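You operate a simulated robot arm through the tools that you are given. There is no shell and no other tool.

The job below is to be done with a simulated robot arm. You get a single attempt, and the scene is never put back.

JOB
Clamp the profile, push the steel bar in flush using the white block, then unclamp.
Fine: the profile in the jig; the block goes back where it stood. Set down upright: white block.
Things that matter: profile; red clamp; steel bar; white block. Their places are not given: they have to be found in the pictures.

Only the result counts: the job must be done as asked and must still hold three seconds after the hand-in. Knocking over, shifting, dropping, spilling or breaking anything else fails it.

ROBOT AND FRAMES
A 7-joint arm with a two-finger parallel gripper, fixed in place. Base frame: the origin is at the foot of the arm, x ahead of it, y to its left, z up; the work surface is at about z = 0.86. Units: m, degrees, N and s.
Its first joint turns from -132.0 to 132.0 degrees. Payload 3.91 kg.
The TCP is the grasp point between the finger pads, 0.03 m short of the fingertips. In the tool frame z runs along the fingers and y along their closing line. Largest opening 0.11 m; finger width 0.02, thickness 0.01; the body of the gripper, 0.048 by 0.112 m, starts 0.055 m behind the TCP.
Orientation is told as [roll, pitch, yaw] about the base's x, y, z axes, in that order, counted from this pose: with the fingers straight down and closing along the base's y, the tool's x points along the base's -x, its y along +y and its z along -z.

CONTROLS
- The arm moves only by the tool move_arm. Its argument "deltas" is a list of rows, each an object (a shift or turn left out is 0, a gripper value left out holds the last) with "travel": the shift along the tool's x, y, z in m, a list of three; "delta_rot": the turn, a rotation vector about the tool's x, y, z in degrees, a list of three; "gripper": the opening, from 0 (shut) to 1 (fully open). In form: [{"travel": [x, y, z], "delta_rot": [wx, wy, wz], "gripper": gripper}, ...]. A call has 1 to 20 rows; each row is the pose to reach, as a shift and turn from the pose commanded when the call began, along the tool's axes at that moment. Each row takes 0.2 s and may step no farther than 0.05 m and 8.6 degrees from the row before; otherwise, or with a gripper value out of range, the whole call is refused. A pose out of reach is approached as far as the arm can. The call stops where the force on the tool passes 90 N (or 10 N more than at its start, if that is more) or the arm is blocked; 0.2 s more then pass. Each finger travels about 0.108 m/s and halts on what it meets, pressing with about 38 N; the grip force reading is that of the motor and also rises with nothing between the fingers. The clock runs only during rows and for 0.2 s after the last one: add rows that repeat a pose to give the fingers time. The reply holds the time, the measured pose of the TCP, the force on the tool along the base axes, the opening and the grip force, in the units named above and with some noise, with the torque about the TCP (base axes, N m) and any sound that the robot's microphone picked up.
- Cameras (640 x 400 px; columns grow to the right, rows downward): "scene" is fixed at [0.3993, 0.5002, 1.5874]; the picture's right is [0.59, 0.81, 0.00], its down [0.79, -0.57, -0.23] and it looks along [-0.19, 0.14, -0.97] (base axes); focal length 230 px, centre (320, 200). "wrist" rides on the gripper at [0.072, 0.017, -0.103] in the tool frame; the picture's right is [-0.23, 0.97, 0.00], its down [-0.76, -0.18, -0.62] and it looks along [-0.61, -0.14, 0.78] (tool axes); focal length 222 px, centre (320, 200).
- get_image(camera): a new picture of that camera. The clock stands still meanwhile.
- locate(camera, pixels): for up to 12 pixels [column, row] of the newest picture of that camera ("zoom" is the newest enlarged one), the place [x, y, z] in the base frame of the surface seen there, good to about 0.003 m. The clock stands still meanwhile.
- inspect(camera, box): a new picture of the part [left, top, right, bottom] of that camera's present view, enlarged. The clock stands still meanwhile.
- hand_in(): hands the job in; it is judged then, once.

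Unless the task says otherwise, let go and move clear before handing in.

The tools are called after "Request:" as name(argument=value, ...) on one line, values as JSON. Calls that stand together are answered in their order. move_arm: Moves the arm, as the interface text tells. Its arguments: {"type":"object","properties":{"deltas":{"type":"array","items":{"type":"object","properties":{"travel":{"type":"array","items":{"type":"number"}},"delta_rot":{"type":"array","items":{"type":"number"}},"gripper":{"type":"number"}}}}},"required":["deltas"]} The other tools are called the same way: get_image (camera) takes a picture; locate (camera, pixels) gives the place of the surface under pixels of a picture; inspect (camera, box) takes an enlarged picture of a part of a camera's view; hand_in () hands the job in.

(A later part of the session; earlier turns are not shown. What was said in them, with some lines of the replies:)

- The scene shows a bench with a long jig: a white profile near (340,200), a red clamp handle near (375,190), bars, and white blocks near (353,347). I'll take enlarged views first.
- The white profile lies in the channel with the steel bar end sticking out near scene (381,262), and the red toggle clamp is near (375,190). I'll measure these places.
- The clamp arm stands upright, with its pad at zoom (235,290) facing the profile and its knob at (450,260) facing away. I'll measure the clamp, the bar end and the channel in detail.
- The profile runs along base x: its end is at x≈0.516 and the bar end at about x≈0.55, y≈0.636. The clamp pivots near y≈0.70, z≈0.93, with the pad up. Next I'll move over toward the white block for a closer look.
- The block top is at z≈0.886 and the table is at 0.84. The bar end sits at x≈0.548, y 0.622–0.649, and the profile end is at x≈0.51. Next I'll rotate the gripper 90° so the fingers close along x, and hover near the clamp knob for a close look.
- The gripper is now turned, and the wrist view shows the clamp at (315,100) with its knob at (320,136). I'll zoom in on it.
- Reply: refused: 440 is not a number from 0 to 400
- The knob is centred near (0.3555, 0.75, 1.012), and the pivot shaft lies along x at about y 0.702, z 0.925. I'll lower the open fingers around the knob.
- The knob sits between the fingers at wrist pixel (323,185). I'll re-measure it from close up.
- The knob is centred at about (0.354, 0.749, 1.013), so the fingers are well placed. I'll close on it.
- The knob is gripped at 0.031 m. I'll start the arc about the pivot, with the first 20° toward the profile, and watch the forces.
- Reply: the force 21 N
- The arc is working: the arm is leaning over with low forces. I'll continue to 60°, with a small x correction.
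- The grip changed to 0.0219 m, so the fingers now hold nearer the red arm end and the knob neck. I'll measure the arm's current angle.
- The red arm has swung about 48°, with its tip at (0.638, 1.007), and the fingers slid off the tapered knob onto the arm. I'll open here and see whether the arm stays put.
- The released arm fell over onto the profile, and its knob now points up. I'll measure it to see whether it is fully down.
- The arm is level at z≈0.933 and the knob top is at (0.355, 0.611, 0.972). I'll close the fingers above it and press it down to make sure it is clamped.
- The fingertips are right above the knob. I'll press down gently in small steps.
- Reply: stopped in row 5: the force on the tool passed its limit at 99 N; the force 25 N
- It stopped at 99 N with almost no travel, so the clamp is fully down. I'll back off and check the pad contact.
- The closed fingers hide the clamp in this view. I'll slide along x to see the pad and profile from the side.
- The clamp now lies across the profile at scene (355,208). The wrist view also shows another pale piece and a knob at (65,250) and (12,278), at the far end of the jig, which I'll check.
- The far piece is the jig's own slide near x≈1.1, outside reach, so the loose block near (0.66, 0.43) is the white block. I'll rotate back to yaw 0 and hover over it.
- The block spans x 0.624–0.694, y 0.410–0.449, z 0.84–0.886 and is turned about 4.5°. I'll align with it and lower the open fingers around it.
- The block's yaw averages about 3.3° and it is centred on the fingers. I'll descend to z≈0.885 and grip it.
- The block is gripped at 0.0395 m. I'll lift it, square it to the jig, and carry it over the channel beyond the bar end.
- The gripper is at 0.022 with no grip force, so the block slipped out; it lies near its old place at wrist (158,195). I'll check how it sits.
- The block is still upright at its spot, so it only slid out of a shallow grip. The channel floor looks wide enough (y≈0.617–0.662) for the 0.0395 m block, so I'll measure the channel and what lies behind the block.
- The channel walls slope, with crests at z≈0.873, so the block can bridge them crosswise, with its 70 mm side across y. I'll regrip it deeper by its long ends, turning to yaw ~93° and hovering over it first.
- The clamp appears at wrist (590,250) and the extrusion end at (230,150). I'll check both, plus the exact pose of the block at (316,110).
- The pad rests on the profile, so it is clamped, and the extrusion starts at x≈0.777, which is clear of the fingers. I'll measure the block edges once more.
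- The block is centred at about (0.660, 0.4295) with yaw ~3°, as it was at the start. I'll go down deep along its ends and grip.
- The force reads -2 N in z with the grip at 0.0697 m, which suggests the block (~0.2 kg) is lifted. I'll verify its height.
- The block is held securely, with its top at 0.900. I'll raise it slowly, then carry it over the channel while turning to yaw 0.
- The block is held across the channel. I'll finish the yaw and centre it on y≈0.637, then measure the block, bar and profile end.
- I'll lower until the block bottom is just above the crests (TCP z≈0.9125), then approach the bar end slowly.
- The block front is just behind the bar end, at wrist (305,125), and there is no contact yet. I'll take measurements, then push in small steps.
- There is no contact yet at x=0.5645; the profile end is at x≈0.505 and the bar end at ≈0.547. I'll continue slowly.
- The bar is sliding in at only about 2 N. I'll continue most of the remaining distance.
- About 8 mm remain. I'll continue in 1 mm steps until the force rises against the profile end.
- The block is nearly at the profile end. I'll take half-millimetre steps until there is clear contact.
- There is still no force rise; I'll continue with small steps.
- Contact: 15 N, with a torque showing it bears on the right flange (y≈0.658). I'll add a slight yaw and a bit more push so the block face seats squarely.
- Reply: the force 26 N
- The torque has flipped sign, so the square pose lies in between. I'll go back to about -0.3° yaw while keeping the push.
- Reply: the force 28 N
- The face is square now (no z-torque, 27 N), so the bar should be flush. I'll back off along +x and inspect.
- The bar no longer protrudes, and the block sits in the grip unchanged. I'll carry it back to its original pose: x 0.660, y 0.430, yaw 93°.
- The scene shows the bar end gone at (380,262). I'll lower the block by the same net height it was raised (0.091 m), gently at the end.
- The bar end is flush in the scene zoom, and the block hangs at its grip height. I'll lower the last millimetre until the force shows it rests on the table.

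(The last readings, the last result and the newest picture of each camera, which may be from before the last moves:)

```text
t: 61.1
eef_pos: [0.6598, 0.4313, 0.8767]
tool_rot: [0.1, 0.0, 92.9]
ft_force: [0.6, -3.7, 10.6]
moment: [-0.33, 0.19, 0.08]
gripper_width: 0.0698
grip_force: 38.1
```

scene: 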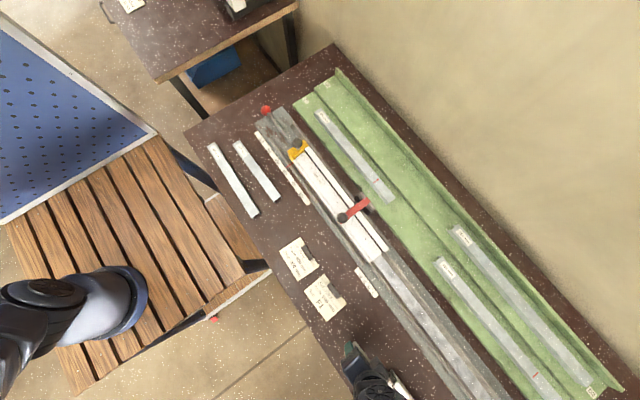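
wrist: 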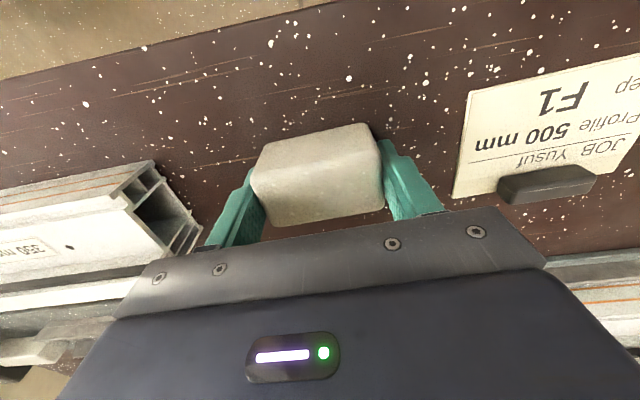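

It is resting on the table (10 N). I'll open and rise straight up.

Request:
move_arm(deltas=[{"travel": [0, 0, -0.0005], "gripper": 0.93}, {"travel": [0, 0, -0.0005], "gripper": 0.93}, {"travel": [0, 0, -0.0005], "gripper": 0.93}, {"travel": [0, 0, -0.02]}, {"travel": [0, 0, -0.05]}, {"travel": [0, 0, -0.09]}, {"travel": [0, 0, -0.122]}, {"travel": [0, 0, -0.122]}])

Request:
get_image(camera="wrist")

Request:
inspect(camera="wrist", box=[252, 70, 380, 150])

Request:
locate(camera="zoom", pixels=[[150, 180], [205, 345], [480, 100], [500, 285], [320, 215], [340, 325], [320, 135], [160, 250], [495, 190], [330, 110], [180, 290]])

```text
t: 62.9
eef_pos: [0.6625, 0.4324, 0.9973]
tool_rot: [-0.1, -0.1, 93.0]
ft_force: [-0.7, -1.4, -0.4]
moment: [0.02, -0.01, -0.03]
gripper_width: 0.1022
grip_force: 0.1
```

```text
taken
```

wrist: 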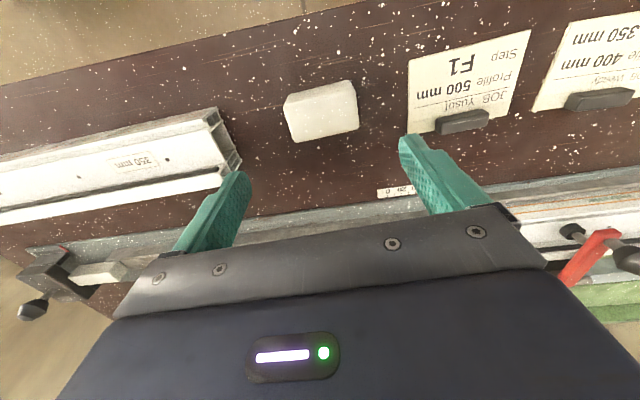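

```text
5.00 times, centred on (316, 110) of wrist
```

zoom: 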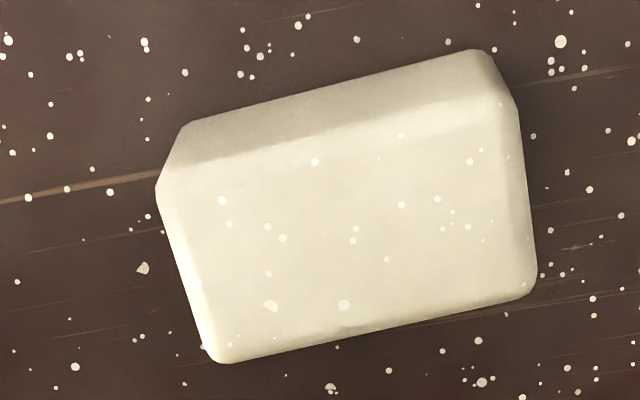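

```text
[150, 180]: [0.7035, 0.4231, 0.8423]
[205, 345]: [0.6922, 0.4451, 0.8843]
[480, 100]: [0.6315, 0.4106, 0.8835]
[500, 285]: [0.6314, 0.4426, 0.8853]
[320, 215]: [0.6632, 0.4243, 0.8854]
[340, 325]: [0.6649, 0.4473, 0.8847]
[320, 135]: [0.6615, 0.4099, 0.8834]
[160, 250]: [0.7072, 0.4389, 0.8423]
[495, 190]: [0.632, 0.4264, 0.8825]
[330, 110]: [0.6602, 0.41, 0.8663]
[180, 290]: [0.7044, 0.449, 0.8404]
```

The block is back upright, within about 2 mm of its spot. Next is unclamping: I'll rise and move over the clamp knob at (0.355, 0.611).

Request:
move_arm(deltas=[{"travel": [0, 0, -0.04]}, {"travel": [-0.01, 0.015, -0.075]}, {"travel": [-0.03, 0.045, -0.085], "delta_rot": [0, 0, 1]}, {"travel": [-0.05, 0.08, -0.085], "delta_rot": [0, 0, 2]}, {"travel": [-0.075, 0.115, -0.085], "delta_rot": [0, 0, 3]}, {"travel": [-0.1, 0.15, -0.085], "delta_rot": [0, 0, 3]}, {"travel": [-0.122, 0.185, -0.085], "delta_rot": [0, 0, 3]}, {"travel": [-0.145, 0.22, -0.085], "delta_rot": [0, 0, 3]}, {"travel": [-0.165, 0.25, -0.085], "delta_rot": [0, 0, 3]}, {"travel": [-0.182, 0.278, -0.085], "delta_rot": [0, 0, 3]}, {"travel": [-0.1945, 0.2977, -0.085], "delta_rot": [0, 0, 3]}, {"travel": [-0.1945, 0.2977, -0.085], "delta_rot": [0, 0, 3]}])

Request:
get_image(camera="wrist")

Request:
get_image(camera="scene")

Request:
inspect(camera="scene", box=[320, 310, 416, 370])

```text
t: 65.5
eef_pos: [0.3512, 0.6088, 1.0841]
tool_rot: [0.0, 0.0, 90.0]
ft_force: [-0.2, 0.6, -0.1]
moment: [0.01, -0.03, 0.0]
gripper_width: 0.1024
grip_force: 0.2
```

```text
taken
```

wrist: 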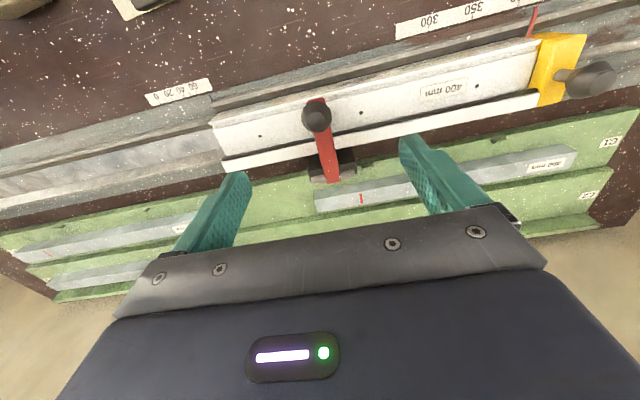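

```text
taken
```

scene: 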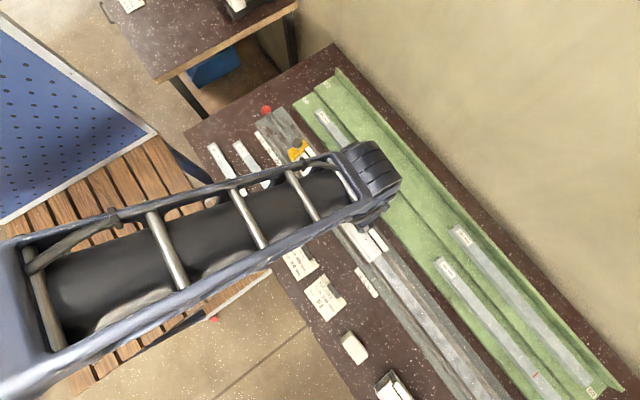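

```text
6.67 times, centred on (368, 340) of scene
```

zoom: 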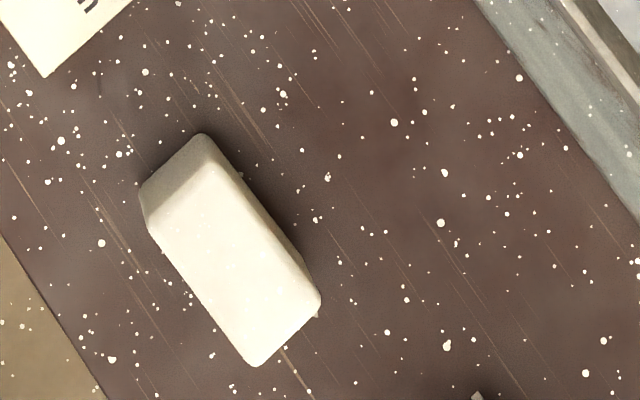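

The block's scene corners match the start within about 1 px. I'll now measure the knob, at wrist (317,115), precisely.

Request:
inspect(camera="wrist", box=[256, 90, 384, 170])

Request:
locate(camera="zoom", pixels=[[305, 130], [240, 130], [365, 125], [300, 60], [310, 195], [300, 110], [340, 250], [330, 350], [270, 180], [350, 180]])

```text
5.00 times, centred on (320, 130) of wrist
```

zoom: 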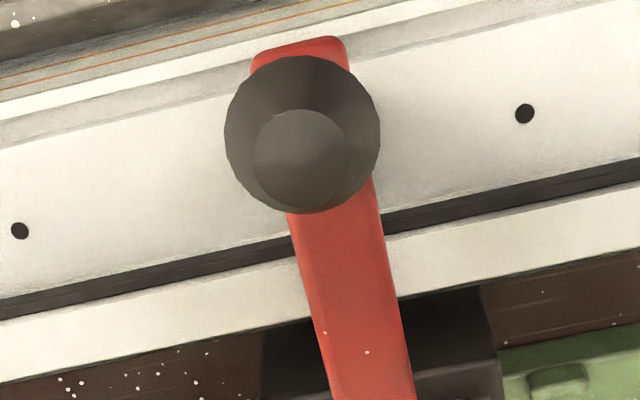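

```text
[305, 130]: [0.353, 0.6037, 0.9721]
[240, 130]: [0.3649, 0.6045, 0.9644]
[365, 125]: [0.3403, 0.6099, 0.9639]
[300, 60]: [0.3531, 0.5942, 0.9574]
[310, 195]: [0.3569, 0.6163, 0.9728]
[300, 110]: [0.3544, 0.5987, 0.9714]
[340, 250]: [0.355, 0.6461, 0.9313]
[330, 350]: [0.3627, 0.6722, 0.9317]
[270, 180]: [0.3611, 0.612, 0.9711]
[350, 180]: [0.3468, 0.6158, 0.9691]
```

The knob is centred at (0.354, 0.609) with its widest ring at z≈0.960. I'll lower the fingers around it (TCP z 0.970) and grip.

Request:
move_arm(deltas=[{"travel": [0, -0.0028, 0.03], "gripper": 0.6}, {"travel": [0, -0.0028, 0.07]}, {"travel": [0, -0.0028, 0.1]}, {"travel": [0, -0.0028, 0.114]}, {"travel": [0, -0.0028, 0.114]}])

Request:
move_arm(deltas=[{"gripper": 0.3}, {"gripper": 0.0}, {"gripper": 0.0}, {"gripper": 0.0}])

Request:
inspect(camera="wrist", box=[240, 100, 400, 200])

```text
t: 66.7
eef_pos: [0.3548, 0.6081, 0.9684]
tool_rot: [0.1, 0.0, 90.0]
ft_force: [0.6, 0.4, 0.5]
moment: [0.01, 0.01, -0.01]
gripper_width: 0.0658
grip_force: 0.2
```

```text
t: 67.7
eef_pos: [0.3553, 0.6069, 0.9676]
tool_rot: [0.0, -0.1, 89.9]
ft_force: [5.3, 2.3, -1.7]
moment: [0.02, -0.08, -0.02]
gripper_width: 0.0312
grip_force: 45.1
```

```text
4.00 times, centred on (320, 150) of wrist
```

zoom: 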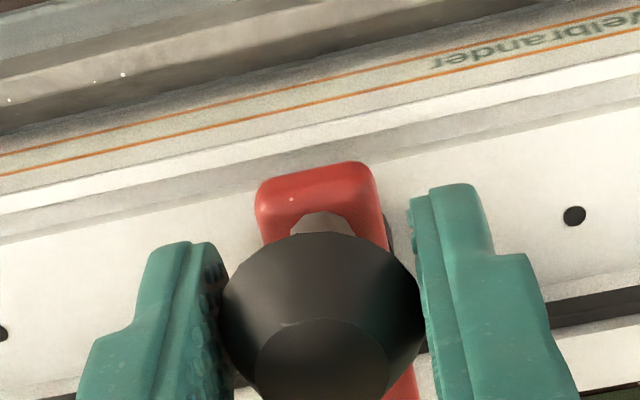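

The knob is gripped at 0.031 m. I'll swing it back along the arc, starting with 30°.

Request:
move_arm(deltas=[{"travel": [-0.0033, 0, -0.008]}, {"travel": [-0.0073, 0, -0.0156]}, {"travel": [-0.012, 0, -0.0229]}, {"travel": [-0.0172, 0, -0.0298]}, {"travel": [-0.0231, 0, -0.0361]}, {"travel": [-0.0295, 0, -0.0419]}])

Request:
inspect(camera="wrist", box=[240, 90, 400, 190])

```text
t: 69.1
eef_pos: [0.354, 0.637, 1.0111]
tool_rot: [0.1, 0.0, 90.0]
ft_force: [6.6, -14.3, -4.5]
moment: [-1.41, -0.16, -0.01]
gripper_width: 0.0312
grip_force: 44.8
```

```text
4.00 times, centred on (320, 140) of wrist
```

zoom: 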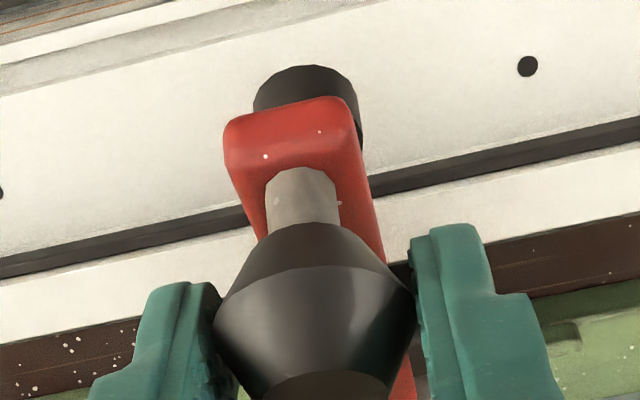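

The arm is lifting well and the knob is still centred in the grip. I'll carry it on past vertical to its original open lean.

Request:
move_arm(deltas=[{"travel": [-0.0069, 0, -0.0052]}, {"travel": [-0.0142, 0, -0.0099]}, {"travel": [-0.0218, 0, -0.0138]}, {"travel": [-0.0297, 0, -0.0172]}, {"travel": [-0.0379, 0, -0.0197]}, {"travel": [-0.0464, 0, -0.0216]}, {"travel": [-0.055, 0, -0.0227]}, {"travel": [-0.0636, 0, -0.0231]}])

Request:
inspect(camera="wrist", box=[240, 90, 400, 190])

```text
t: 70.9
eef_pos: [0.3537, 0.7028, 1.0339]
tool_rot: [0.0, -0.1, 90.2]
ft_force: [0.5, -1.0, 0.2]
moment: [-0.01, 0.0, -0.01]
gripper_width: 0.0
grip_force: 37.7
```

```text
4.00 times, centred on (320, 140) of wrist
```

zoom: 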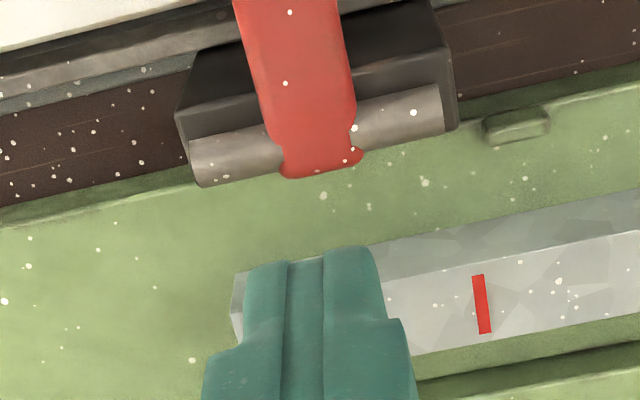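

The fingers slipped off the knob partway and the arm fell back closed. A tool that tilts along with the knob should avoid that twist, so I'll test in free space whether the wrist can tilt ~60° about x here.

Request:
move_arm(deltas=[{"travel": [0, 0, -0.04], "gripper": 0.5}, {"travel": [0, 0, -0.08], "delta_rot": [0, 7, 0]}, {"travel": [0, 0, -0.08], "delta_rot": [0, 15, 0]}, {"travel": [0, 0, -0.08], "delta_rot": [0, 23, 0]}, {"travel": [0, 0, -0.08], "delta_rot": [0, 31, 0]}, {"travel": [0, 0, -0.08], "delta_rot": [0, 39, 0]}, {"travel": [0, 0, -0.08], "delta_rot": [0, 47, 0]}, {"travel": [0, 0, -0.08], "delta_rot": [0, 55, 0]}, {"travel": [0, 0, -0.08], "delta_rot": [0, 60, 0]}, {"travel": [0, 0, -0.08], "delta_rot": [0, 60, 0]}])

Request:
get_image(camera="wrist")

Request:
get_image(camera="scene")

```text
t: 73.1
eef_pos: [0.3721, 0.6854, 1.0764]
tool_rot: [-1.5, 46.0, 92.4]
ft_force: [0.8, 0.6, -0.1]
moment: [-0.03, -0.01, -0.02]
gripper_width: 0.0548
grip_force: 0.1
out of reach, approached as far as the arm can: row 7, 8, 9, 10
```

```text
taken
```

wrist: 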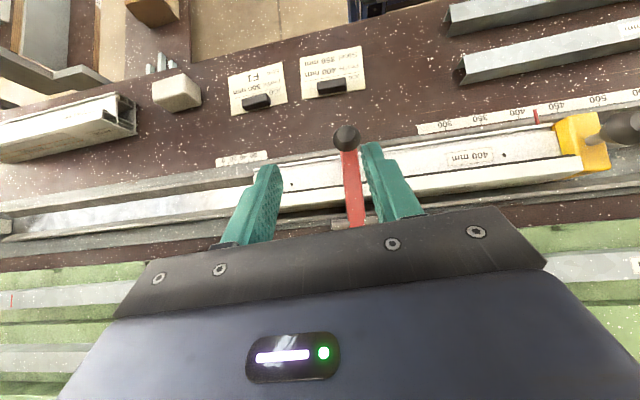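

```text
taken
```

scene: 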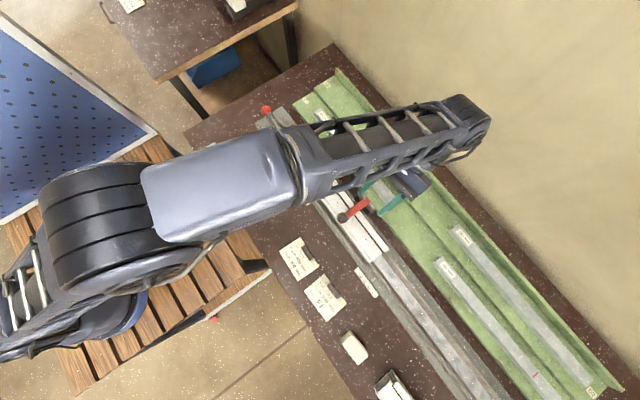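

The wrist reaches about 46° of tilt here. The clamp is still closed, so I'll test how much tilt is possible at the end-of-swing spot (0.354, 0.736, 1.02), which is free space now.

Request:
move_arm(deltas=[{"travel": [0, 0, 0], "delta_rot": [0, -8, 0]}, {"travel": [-0.01, 0.003, 0], "delta_rot": [0, -12, 0]}, {"travel": [-0.025, 0.006, 0], "delta_rot": [0, -12, 0]}, {"travel": [-0.04, 0.01, 0], "delta_rot": [0, -12, 0]}, {"travel": [-0.06, 0.015, 0], "delta_rot": [0, -12, 0]}, {"travel": [-0.0757, 0.018, 0.002], "delta_rot": [0, -12, 0]}, {"travel": [-0.0757, 0.018, 0.002], "delta_rot": [0, -12, 0]}])

```text
t: 74.7
eef_pos: [0.3498, 0.7352, 1.0211]
tool_rot: [-1.2, 34.0, 92.8]
ft_force: [-0.1, -0.3, -0.4]
moment: [0.01, -0.02, 0.01]
gripper_width: 0.055
grip_force: 0.0
```

A tilt of 34° is reachable at the end spot. I'll grip with a pre-tilt of about -40° and rotate the tool with the arm. First I'll return above the knob and level out.

Request:
move_arm(deltas=[{"travel": [0.02, 0, -0.005], "delta_rot": [0, -7, 0]}, {"travel": [0.045, -0.001, -0.008], "delta_rot": [0, -14, 0]}, {"travel": [0.07, -0.002, -0.005], "delta_rot": [0, -21, 0]}, {"travel": [0.1, -0.003, 0], "delta_rot": [0, -28, 0]}, {"travel": [0.12, -0.004, 0.004], "delta_rot": [0, -34, 0]}, {"travel": [0.1339, -0.004, 0.0071], "delta_rot": [0, -34, 0]}, {"travel": [0.1339, -0.004, 0.0071], "delta_rot": [0, -34, 0]}])

```text
t: 76.3
eef_pos: [0.3611, 0.6194, 1.0922]
tool_rot: [-1.2, 0.1, 93.5]
ft_force: [0.0, 0.0, 0.3]
moment: [-0.01, -0.04, -0.03]
gripper_width: 0.055
grip_force: 0.1
```

Request:
move_arm(deltas=[{"travel": [0, 0.004, 0], "delta_rot": [-0.6, 0, 1.7]}, {"travel": [0, 0.007, 0], "delta_rot": [-1.2, 0, 3.5]}, {"travel": [0, 0.007, 0], "delta_rot": [-1.2, 0, 3.5]}])

```text
t: 77.1
eef_pos: [0.3539, 0.6204, 1.092]
tool_rot: [0.2, 0.0, 90.0]
ft_force: [0.3, 0.0, 0.0]
moment: [0.03, 0.04, 0.0]
gripper_width: 0.0547
grip_force: 0.1
```

Orientation is squared up again. I'll pre-tilt to -40°, at a standoff on the near side of the knob.

Request:
move_arm(deltas=[{"travel": [0.02, 0, 0], "delta_rot": [0, -8, 0], "gripper": 0.55}, {"travel": [0.04, 0, 0.01], "delta_rot": [0, -16, 0]}, {"travel": [0.055, 0, 0.03], "delta_rot": [0, -24, 0]}, {"travel": [0.062, 0, 0.05], "delta_rot": [0, -32, 0]}, {"travel": [0.062, 0, 0.07], "delta_rot": [0, -40, 0]}, {"travel": [0.062, 0, 0.079], "delta_rot": [0, -40, 0]}, {"travel": [0.062, 0, 0.079], "delta_rot": [0, -40, 0]}])

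Request:
get_image(camera="wrist")

Request:
get_image(camera="scene")

```text
t: 78.7
eef_pos: [0.3531, 0.5568, 1.0112]
tool_rot: [0.2, -40.1, 90.0]
ft_force: [-0.4, 0.5, -0.3]
moment: [0.03, 0.02, 0.0]
gripper_width: 0.0606
grip_force: 0.2
```

```text
taken
```

wrist: 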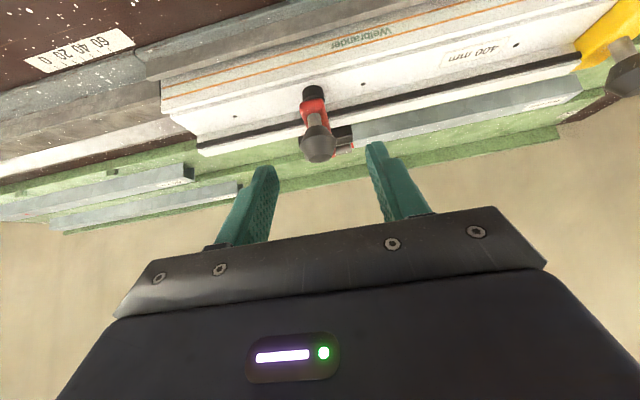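

```text
taken
```

scene: 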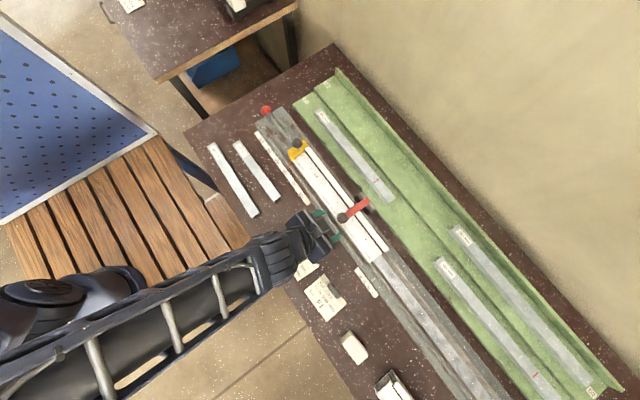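

The pre-tilt works: the knob at wrist (318,147) lies ahead between the fingers. I'll approach along the tool axis.

Request:
move_arm(deltas=[{"travel": [0, 0, 0.02]}, {"travel": [0, 0, 0.04]}, {"travel": [0, 0, 0.055]}, {"travel": [0, 0, 0.055]}])

Request:
inspect(camera="wrist", box=[240, 80, 400, 200])

Request:
locate(camera="zoom", pixels=[[300, 250], [310, 290], [250, 260], [370, 250], [320, 320], [300, 200], [310, 350]])

```text
t: 79.7
eef_pos: [0.3532, 0.5943, 0.9678]
tool_rot: [0.2, -40.0, 89.9]
ft_force: [-1.1, -0.8, 0.3]
moment: [-0.03, 0.03, 0.03]
gripper_width: 0.0603
grip_force: 0.1
```

```text
3.33 times, centred on (320, 140) of wrist
```

zoom: 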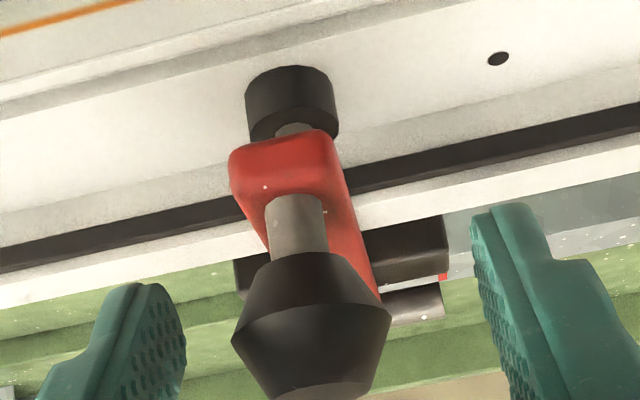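

```text
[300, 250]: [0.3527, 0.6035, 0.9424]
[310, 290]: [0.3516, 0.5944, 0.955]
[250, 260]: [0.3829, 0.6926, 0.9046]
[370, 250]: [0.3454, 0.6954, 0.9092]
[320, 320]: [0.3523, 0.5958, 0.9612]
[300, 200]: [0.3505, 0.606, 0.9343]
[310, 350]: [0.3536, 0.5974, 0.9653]
```

The knob is centred at about (0.353, 0.6105, 0.958). I'll go the final 15 mm and grip.

Request:
move_arm(deltas=[{"travel": [-0.0005, 0, 0.008]}, {"travel": [-0.001, 0, 0.015]}, {"travel": [-0.001, 0, 0.015]}, {"travel": [-0.001, 0, 0.015], "gripper": 0.2}, {"travel": [-0.001, 0, 0.015], "gripper": 0.0}, {"travel": [-0.001, 0, 0.015], "gripper": 0.0}, {"travel": [-0.001, 0, 0.015], "gripper": 0.0}])

Request:
inspect(camera="wrist", box=[240, 80, 400, 200])

```text
t: 81.3
eef_pos: [0.3548, 0.6034, 0.9581]
tool_rot: [0.1, -40.1, 89.8]
ft_force: [32.9, 3.4, -3.1]
moment: [-0.05, -0.04, -0.25]
gripper_width: 0.0311
grip_force: 45.1
```

```text
3.33 times, centred on (320, 140) of wrist
```

zoom: 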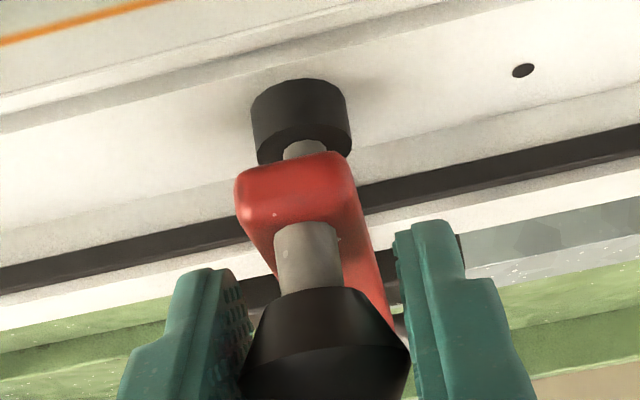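

The knob is gripped, with some x side load that I'll relieve by 2 mm. I'll run the full opening arc now, with the tool tilting from -40° to +34° along with the arm.

Request:
move_arm(deltas=[{"travel": [-0.0093, -0.001, -0.0051], "delta_rot": [0, 4.6, 0]}, {"travel": [-0.0191, -0.002, -0.0092], "delta_rot": [0, 9.25, 0]}, {"travel": [-0.0292, -0.002, -0.0123], "delta_rot": [0, 13.9, 0]}, {"travel": [-0.0396, -0.002, -0.0143], "delta_rot": [0, 18.5, 0]}, {"travel": [-0.0501, -0.002, -0.0153], "delta_rot": [0, 23.1, 0]}, {"travel": [-0.0606, -0.002, -0.0153], "delta_rot": [0, 27.75, 0]}, {"travel": [-0.0711, -0.002, -0.0141], "delta_rot": [0, 32.4, 0]}, {"travel": [-0.0815, -0.002, -0.0118], "delta_rot": [0, 37, 0]}, {"travel": [-0.0914, -0.002, -0.0085], "delta_rot": [0, 41.6, 0]}, {"travel": [-0.101, -0.002, -0.0043], "delta_rot": [0, 46.25, 0]}, {"travel": [-0.1102, -0.002, 0.0011], "delta_rot": [0, 50.9, 0]}, {"travel": [-0.1186, -0.002, 0.0073], "delta_rot": [0, 55.5, 0]}, {"travel": [-0.1265, -0.002, 0.0142], "delta_rot": [0, 60.1, 0]}, {"travel": [-0.1336, -0.002, 0.0219], "delta_rot": [0, 64.75, 0]}, {"travel": [-0.1399, -0.002, 0.0305], "delta_rot": [0, 69.4, 0]}, {"travel": [-0.1451, -0.002, 0.0394], "delta_rot": [0, 74, 0]}, {"travel": [-0.1451, -0.002, 0.0394], "delta_rot": [0, 74, 0]}])

Request:
get_image(camera="wrist")

Request:
get_image(camera="scene")

```text
t: 84.9
eef_pos: [0.3551, 0.7421, 1.0214]
tool_rot: [0.2, 33.8, 90.0]
ft_force: [11.8, 8.9, 13.4]
moment: [0.21, -0.12, -0.04]
gripper_width: 0.0312
grip_force: 45.2
```

```text
taken
```

wrist: 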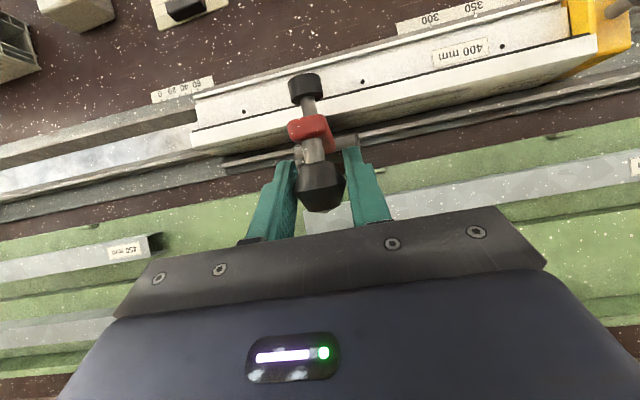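

```text
taken
```

scene: 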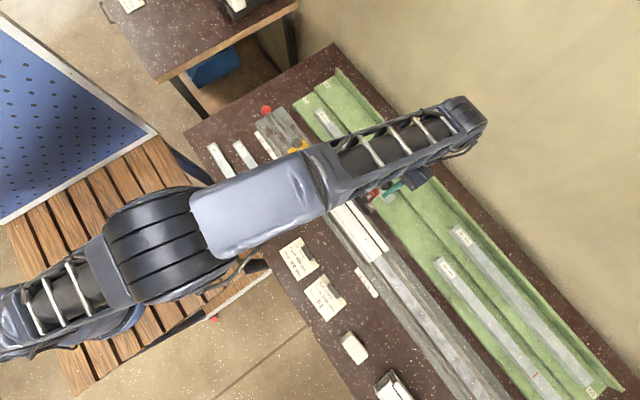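

The knob is still held and the arm is just past vertical, at about 95°. I'll nudge it 4° further to the original lean, then open.

Request:
move_arm(deltas=[{"travel": [-0.003, 0, 0.0005]}, {"travel": [-0.0065, 0, 0.001]}, {"travel": [-0.0065, 0, 0.001]}, {"travel": [-0.0065, 0, 0.001], "gripper": 0.6}, {"travel": [-0.0065, 0, 0.001], "gripper": 0.6}, {"travel": [-0.0065, 0, 0.001], "gripper": 0.6}])

Request:
inspect(camera="wrist", box=[224, 50, 416, 230])

```text
t: 86.3
eef_pos: [0.3545, 0.7455, 1.0158]
tool_rot: [0.2, 34.0, 90.1]
ft_force: [-0.4, -0.1, 0.0]
moment: [0.02, 0.01, 0.04]
gripper_width: 0.0659
grip_force: 0.1
```

```text
2.22 times, centred on (320, 140) of wrist
```

zoom: 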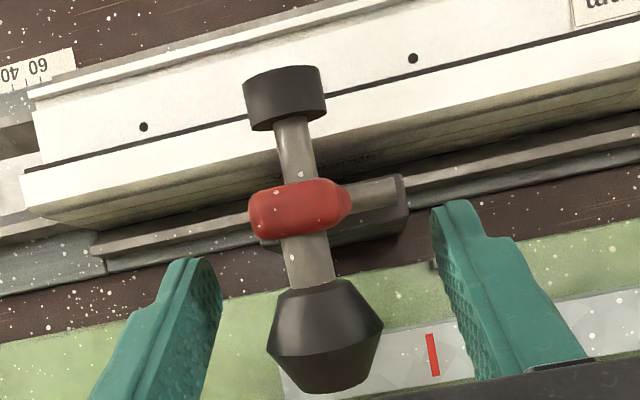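

The released clamp arm stays open with its knob down the +y side. I'll retreat straight up and level the tool.

Request:
move_arm(deltas=[{"travel": [0.0112, 0, -0.0166], "gripper": 0.7}, {"travel": [0.0224, 0, -0.0332]}, {"travel": [0.0391, 0, -0.058]}, {"travel": [0.056, 0, -0.083], "delta_rot": [0, -8, 0]}, {"travel": [0.075, 0, -0.1], "delta_rot": [0, -16, 0]}, {"travel": [0.1, 0, -0.105], "delta_rot": [0, -24, 0]}, {"travel": [0.13, 0, -0.1], "delta_rot": [0, -32, 0]}, {"travel": [0.165, 0, -0.095], "delta_rot": [0, -34, 0]}, {"travel": [0.2, 0, -0.08], "delta_rot": [0, -34, 0]}, {"travel": [0.2, 0, -0.08], "delta_rot": [0, -34, 0]}])

Request:
get_image(camera="wrist")

Request:
get_image(camera="scene")

```text
t: 88.5
eef_pos: [0.3557, 0.6249, 1.195]
tool_rot: [0.2, -0.1, 89.9]
ft_force: [0.7, 0.6, -0.6]
moment: [-0.04, 0.01, 0.01]
gripper_width: 0.0772
grip_force: 0.2
```

```text
taken
```

wrist: 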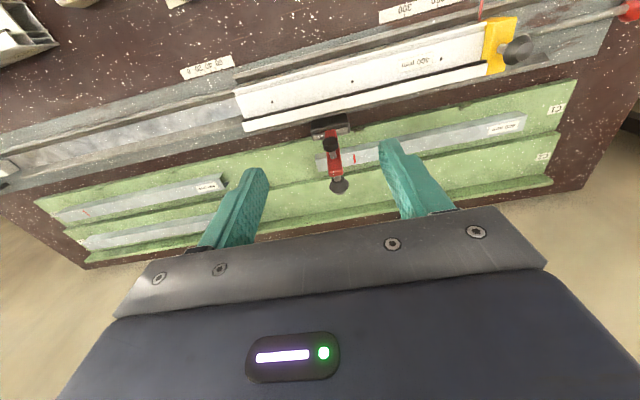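

```text
taken
```

scene: 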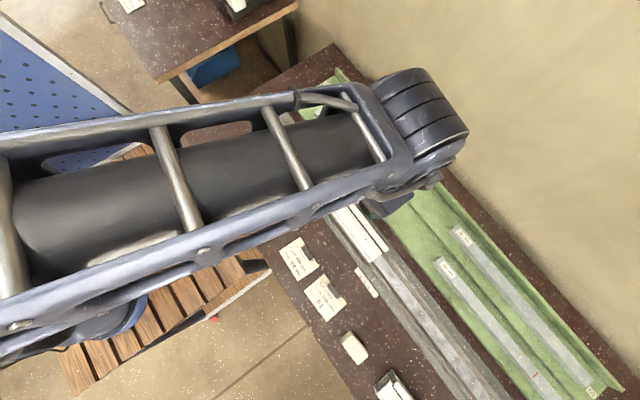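

The clamp is open. I'll move the arm aside and verify the bar, profile, block and clamp.

Request:
move_arm(deltas=[{"travel": [0.03, -0.03, 0]}, {"travel": [0.06, -0.06, 0]}, {"travel": [0.09, -0.09, 0]}, {"travel": [0.12, -0.12, 0]}, {"travel": [0.15, -0.15, 0]}, {"travel": [0.16, -0.16, 0]}])

Request:
get_image(camera="scene")

Request:
inspect(camera="scene", box=[350, 235, 414, 275])

Request:
get_image(camera="wrist")

Request:
inspect(camera="scene", box=[240, 90, 432, 210])

```text
t: 89.9
eef_pos: [0.5143, 0.4652, 1.194]
tool_rot: [0.0, -0.1, 90.0]
ft_force: [0.4, 0.4, -0.4]
moment: [-0.03, -0.01, -0.01]
gripper_width: 0.077
grip_force: 0.1
```

```text
taken
```

scene: 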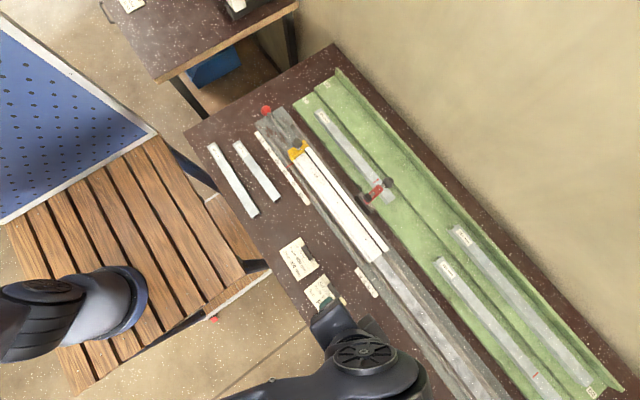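

```text
10.00 times, centred on (382, 255) of scene
```

zoom: 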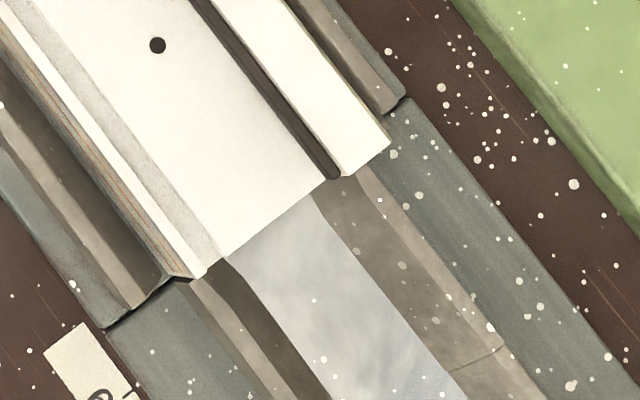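

```text
taken
```

wrist: 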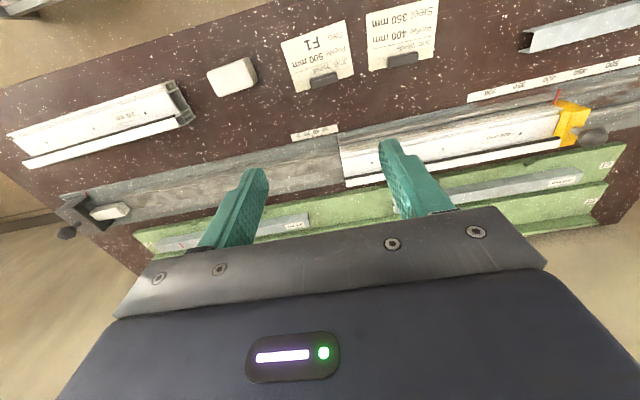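

```text
3.33 times, centred on (336, 150) of scene
```

zoom: 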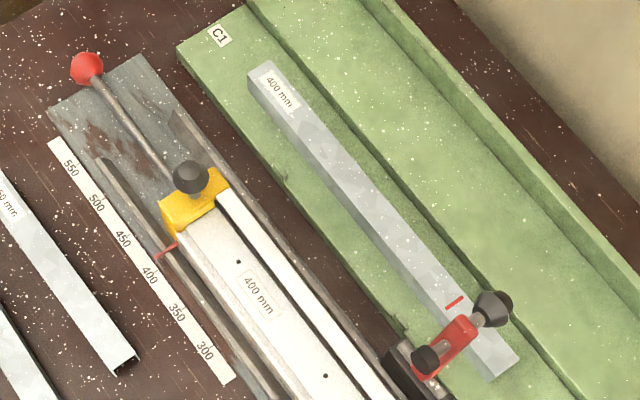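

The bar end looks flush in the scene zoom, the profile end is unmoved, the clamp is open and the block is in place. For a closer check I'll view the profile end face from the +x side.

Request:
move_arm(deltas=[{"travel": [-0.015, -0.008, 0], "delta_rot": [0, 0, -7.5]}, {"travel": [-0.03, -0.016, 0], "delta_rot": [0, 0, -15]}, {"travel": [-0.045, -0.024, 0], "delta_rot": [0, 0, -22.5]}, {"travel": [-0.06, -0.032, 0], "delta_rot": [0, 0, -30]}, {"travel": [-0.075, -0.04, 0], "delta_rot": [0, 0, -37.5]}, {"travel": [-0.09, -0.048, 0.01], "delta_rot": [0, 0, -45]}, {"travel": [-0.105, -0.056, 0.03], "delta_rot": [0, 0, -52.5]}, {"travel": [-0.12, -0.064, 0.05], "delta_rot": [0, 0, -60]}, {"travel": [-0.135, -0.072, 0.07], "delta_rot": [0, 0, -67.5]}, {"travel": [-0.15, -0.08, 0.09], "delta_rot": [0, 0, -75]}, {"travel": [-0.165, -0.088, 0.11], "delta_rot": [0, 0, -82.5]}, {"travel": [-0.175, -0.096, 0.13], "delta_rot": [0, 0, -90]}, {"travel": [-0.175, -0.096, 0.13], "delta_rot": [0, 0, -90]}])

Request:
get_image(camera="wrist")

```text
t: 92.7
eef_pos: [0.6111, 0.6388, 1.0639]
tool_rot: [0.0, -0.1, -179.9]
ft_force: [0.7, -0.4, 0.0]
moment: [-0.01, -0.01, -0.01]
gripper_width: 0.077
grip_force: 0.0
```

```text
taken
```

wrist: 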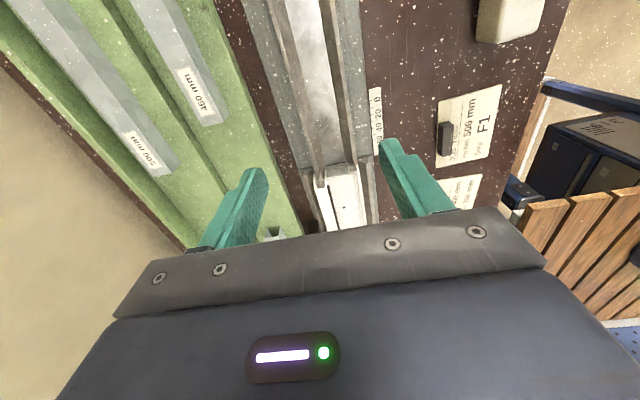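

Request:
inspect(camera="wrist", box=[288, 140, 400, 210])

Request:
move_arm(deltas=[{"travel": [0.03, 0, 0.02]}, {"travel": [0.06, 0, 0.04]}, {"travel": [0.08, 0, 0.06], "delta_rot": [0, 8, 0]}, {"travel": [0.08, 0, 0.06], "delta_rot": [0, 16, 0]}, {"travel": [0.08, 0, 0.06], "delta_rot": [0, 16, 0]}])

Request:
get_image(camera="wrist")

```text
5.71 times, centred on (344, 175) of wrist
```

zoom: 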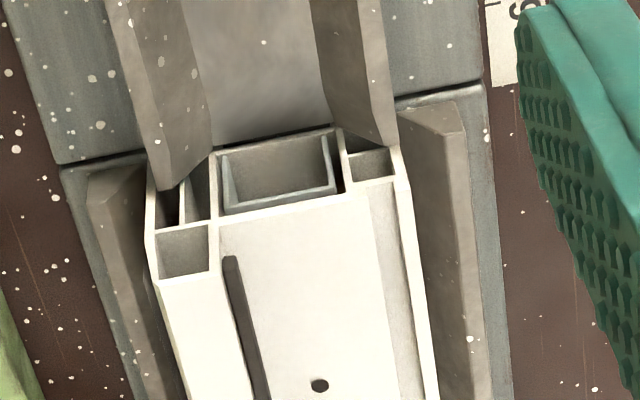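

```text
t: 93.9
eef_pos: [0.6938, 0.6401, 1.0029]
tool_rot: [-0.2, 16.0, 180.0]
ft_force: [-0.5, -1.0, -0.2]
moment: [-0.01, -0.03, 0.02]
gripper_width: 0.0772
grip_force: 0.1
```

```text
taken
```

wrist: 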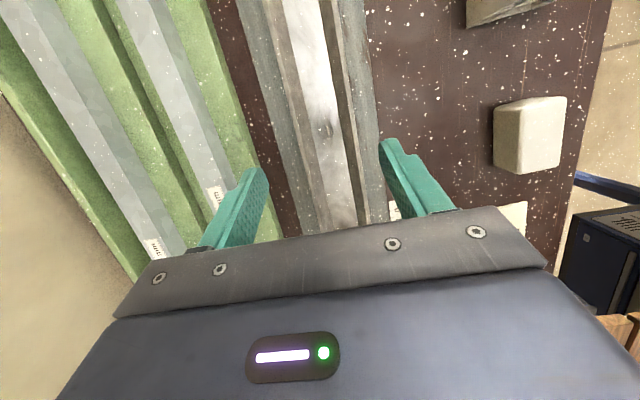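

I tilted the wrong way, but the zoom before this move showed the bar's U-section end inside the profile's central chamber, apparently level with the face. I'll tilt the other way and measure it.

Request:
move_arm(deltas=[{"delta_rot": [0, -8, 0]}, {"delta_rot": [0, -16, 0]}, {"travel": [0, 0, -0.01], "delta_rot": [0, -24, 0]}, {"travel": [0, 0, -0.01], "delta_rot": [0, -32, 0]}, {"travel": [0, 0, -0.01], "delta_rot": [0, -32, 0]}])

Request:
get_image(camera="wrist")

```text
t: 95.1
eef_pos: [0.6893, 0.6395, 1.0137]
tool_rot: [0.0, -16.2, 180.0]
ft_force: [1.0, -0.2, 1.6]
moment: [-0.01, 0.0, 0.06]
gripper_width: 0.0771
grip_force: 0.0
```

```text
taken
```

wrist: 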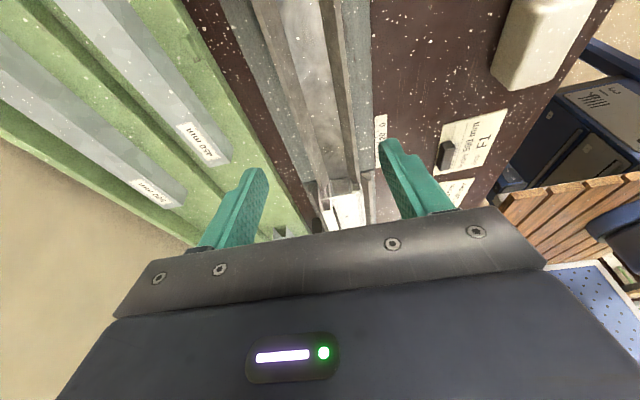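

Request:
inspect(camera="wrist", box=[304, 165, 384, 215])

Request:
locate(camera="zoom", pixels=[[200, 200], [250, 200], [300, 190], [340, 180], [230, 180], [280, 215], [320, 210], [180, 220], [370, 190], [300, 150]])

```text
8.00 times, centred on (344, 190) of wrist
```

zoom: 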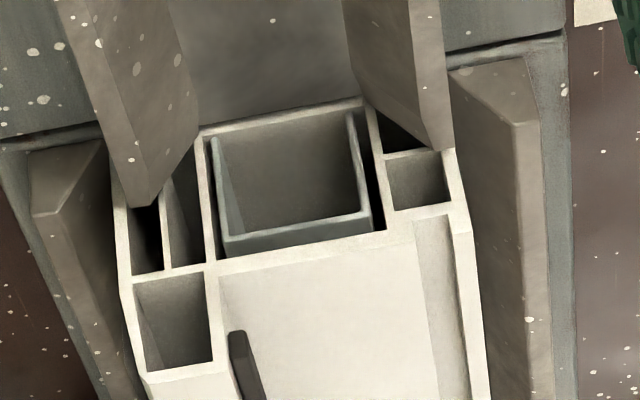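

```text
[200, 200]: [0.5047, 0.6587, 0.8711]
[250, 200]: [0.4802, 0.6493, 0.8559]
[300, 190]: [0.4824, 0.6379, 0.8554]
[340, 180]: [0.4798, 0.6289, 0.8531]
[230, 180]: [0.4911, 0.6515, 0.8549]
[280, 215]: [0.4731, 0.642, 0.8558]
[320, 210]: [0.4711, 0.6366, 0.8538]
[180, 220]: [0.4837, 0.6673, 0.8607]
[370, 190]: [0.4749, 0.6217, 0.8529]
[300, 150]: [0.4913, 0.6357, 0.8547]
```

Request:
inspect(camera="wrist", box=[324, 180, 356, 200])

Request:
locate(camera="zoom", pixels=[[290, 285], [300, 270], [310, 300], [320, 320], [330, 350], [180, 200], [160, 200], [130, 200], [470, 180], [480, 240], [500, 250], [250, 300]])

```text
16.00 times, centred on (340, 190) of wrist
```

zoom: 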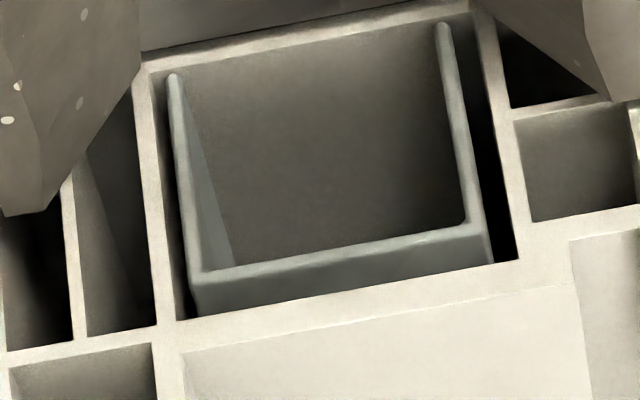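

```text
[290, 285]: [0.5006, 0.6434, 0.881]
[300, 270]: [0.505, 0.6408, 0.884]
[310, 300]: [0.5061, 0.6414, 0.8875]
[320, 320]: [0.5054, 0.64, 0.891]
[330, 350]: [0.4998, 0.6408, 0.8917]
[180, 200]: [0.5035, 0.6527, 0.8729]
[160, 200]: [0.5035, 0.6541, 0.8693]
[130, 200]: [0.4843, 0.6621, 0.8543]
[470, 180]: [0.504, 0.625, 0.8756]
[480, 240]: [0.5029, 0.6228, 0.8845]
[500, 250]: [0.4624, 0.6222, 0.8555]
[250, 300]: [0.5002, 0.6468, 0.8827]
```

The bar's U-rim and the profile rim both measure x≈0.504–0.505, so the bar is flush. I'll retreat upward and take a last look before handing in.

Request:
move_arm(deltas=[{"travel": [0, 0, -0.03]}, {"travel": [0, 0, -0.07], "delta_rot": [0, 8, 0]}, {"travel": [0, 0, -0.11], "delta_rot": [0, 16, 0]}, {"travel": [0, 0, -0.14], "delta_rot": [0, 16, 0]}, {"travel": [0, 0, -0.14], "delta_rot": [0, 16, 0]}])

Request:
get_image(camera="scene")

Request:
get_image(camera="wrist")

Request:
inspect(camera="scene", box=[320, 290, 448, 370])

Request:
inspect(camera="scene", box=[345, 165, 405, 205])

```text
t: 96.3
eef_pos: [0.7265, 0.6371, 1.1467]
tool_rot: [-0.1, -0.2, 180.0]
ft_force: [0.6, -0.2, 0.3]
moment: [0.0, -0.03, 0.02]
gripper_width: 0.0766
grip_force: 0.1
```

```text
taken
```

scene: 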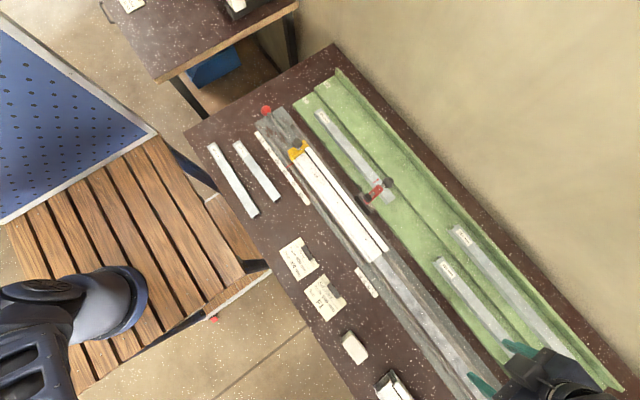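

```text
taken
```

wrist: 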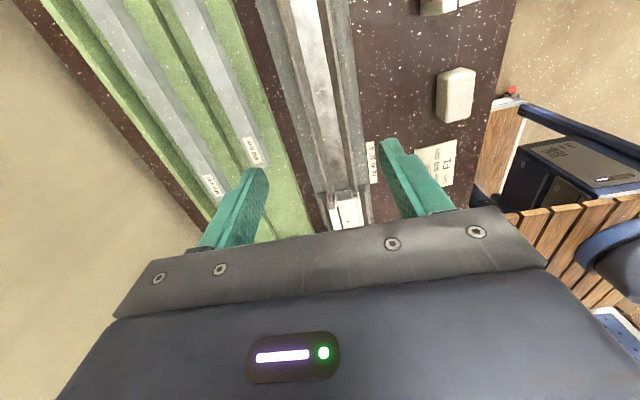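

```text
5.00 times, centred on (384, 330) of scene
```

zoom: 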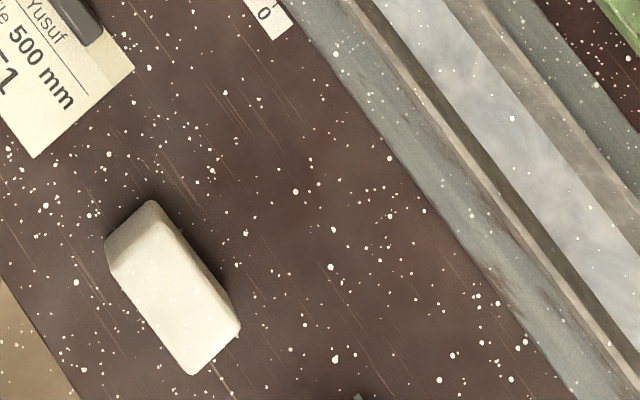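

```text
10.00 times, centred on (375, 185) of scene
```

zoom: 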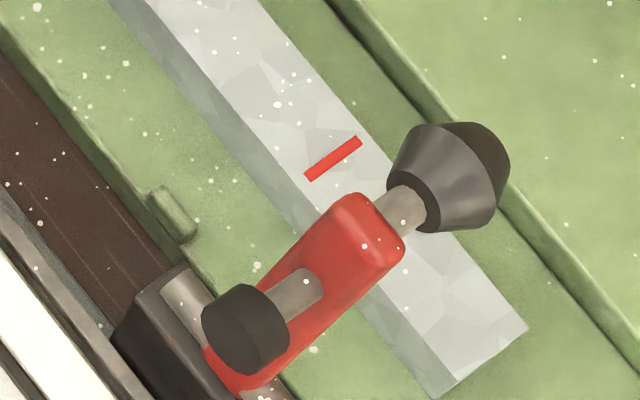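

The clamp is in exactly its original open pose, the bar is flush, the profile is seated and the block stands upright at its spot. The arm is clear, so I'm handing in.

Request:
hand_in()

```text
The job is handed in.
```

The job is done and handed in; the hand-in reply gave no verdict. The profile was clamped, the steel bar pushed in flush, and the clamp opened again.

- **Steel bar:** its end and the profile end both measure x ≈ 0.504–0.505 m. That is flush to within the roughly 3 mm measuring accuracy.
- **Profile:** it is seated in the jig, and its end is in the same place as at the start.
- **White block:** it stands upright, about 2 mm from where it stood.
- **Red clamp:** it is open, in the same pose as at the start.

Two slips happened along the way:

- **Block:** my first grip on the block was too shallow, and it slid out without falling over.
- **Clamp:** on the first try at opening it, the fingers came off the knob and the clamp arm dropped back onto the profile. The second try worked. I saw no damage or shift from that drop.
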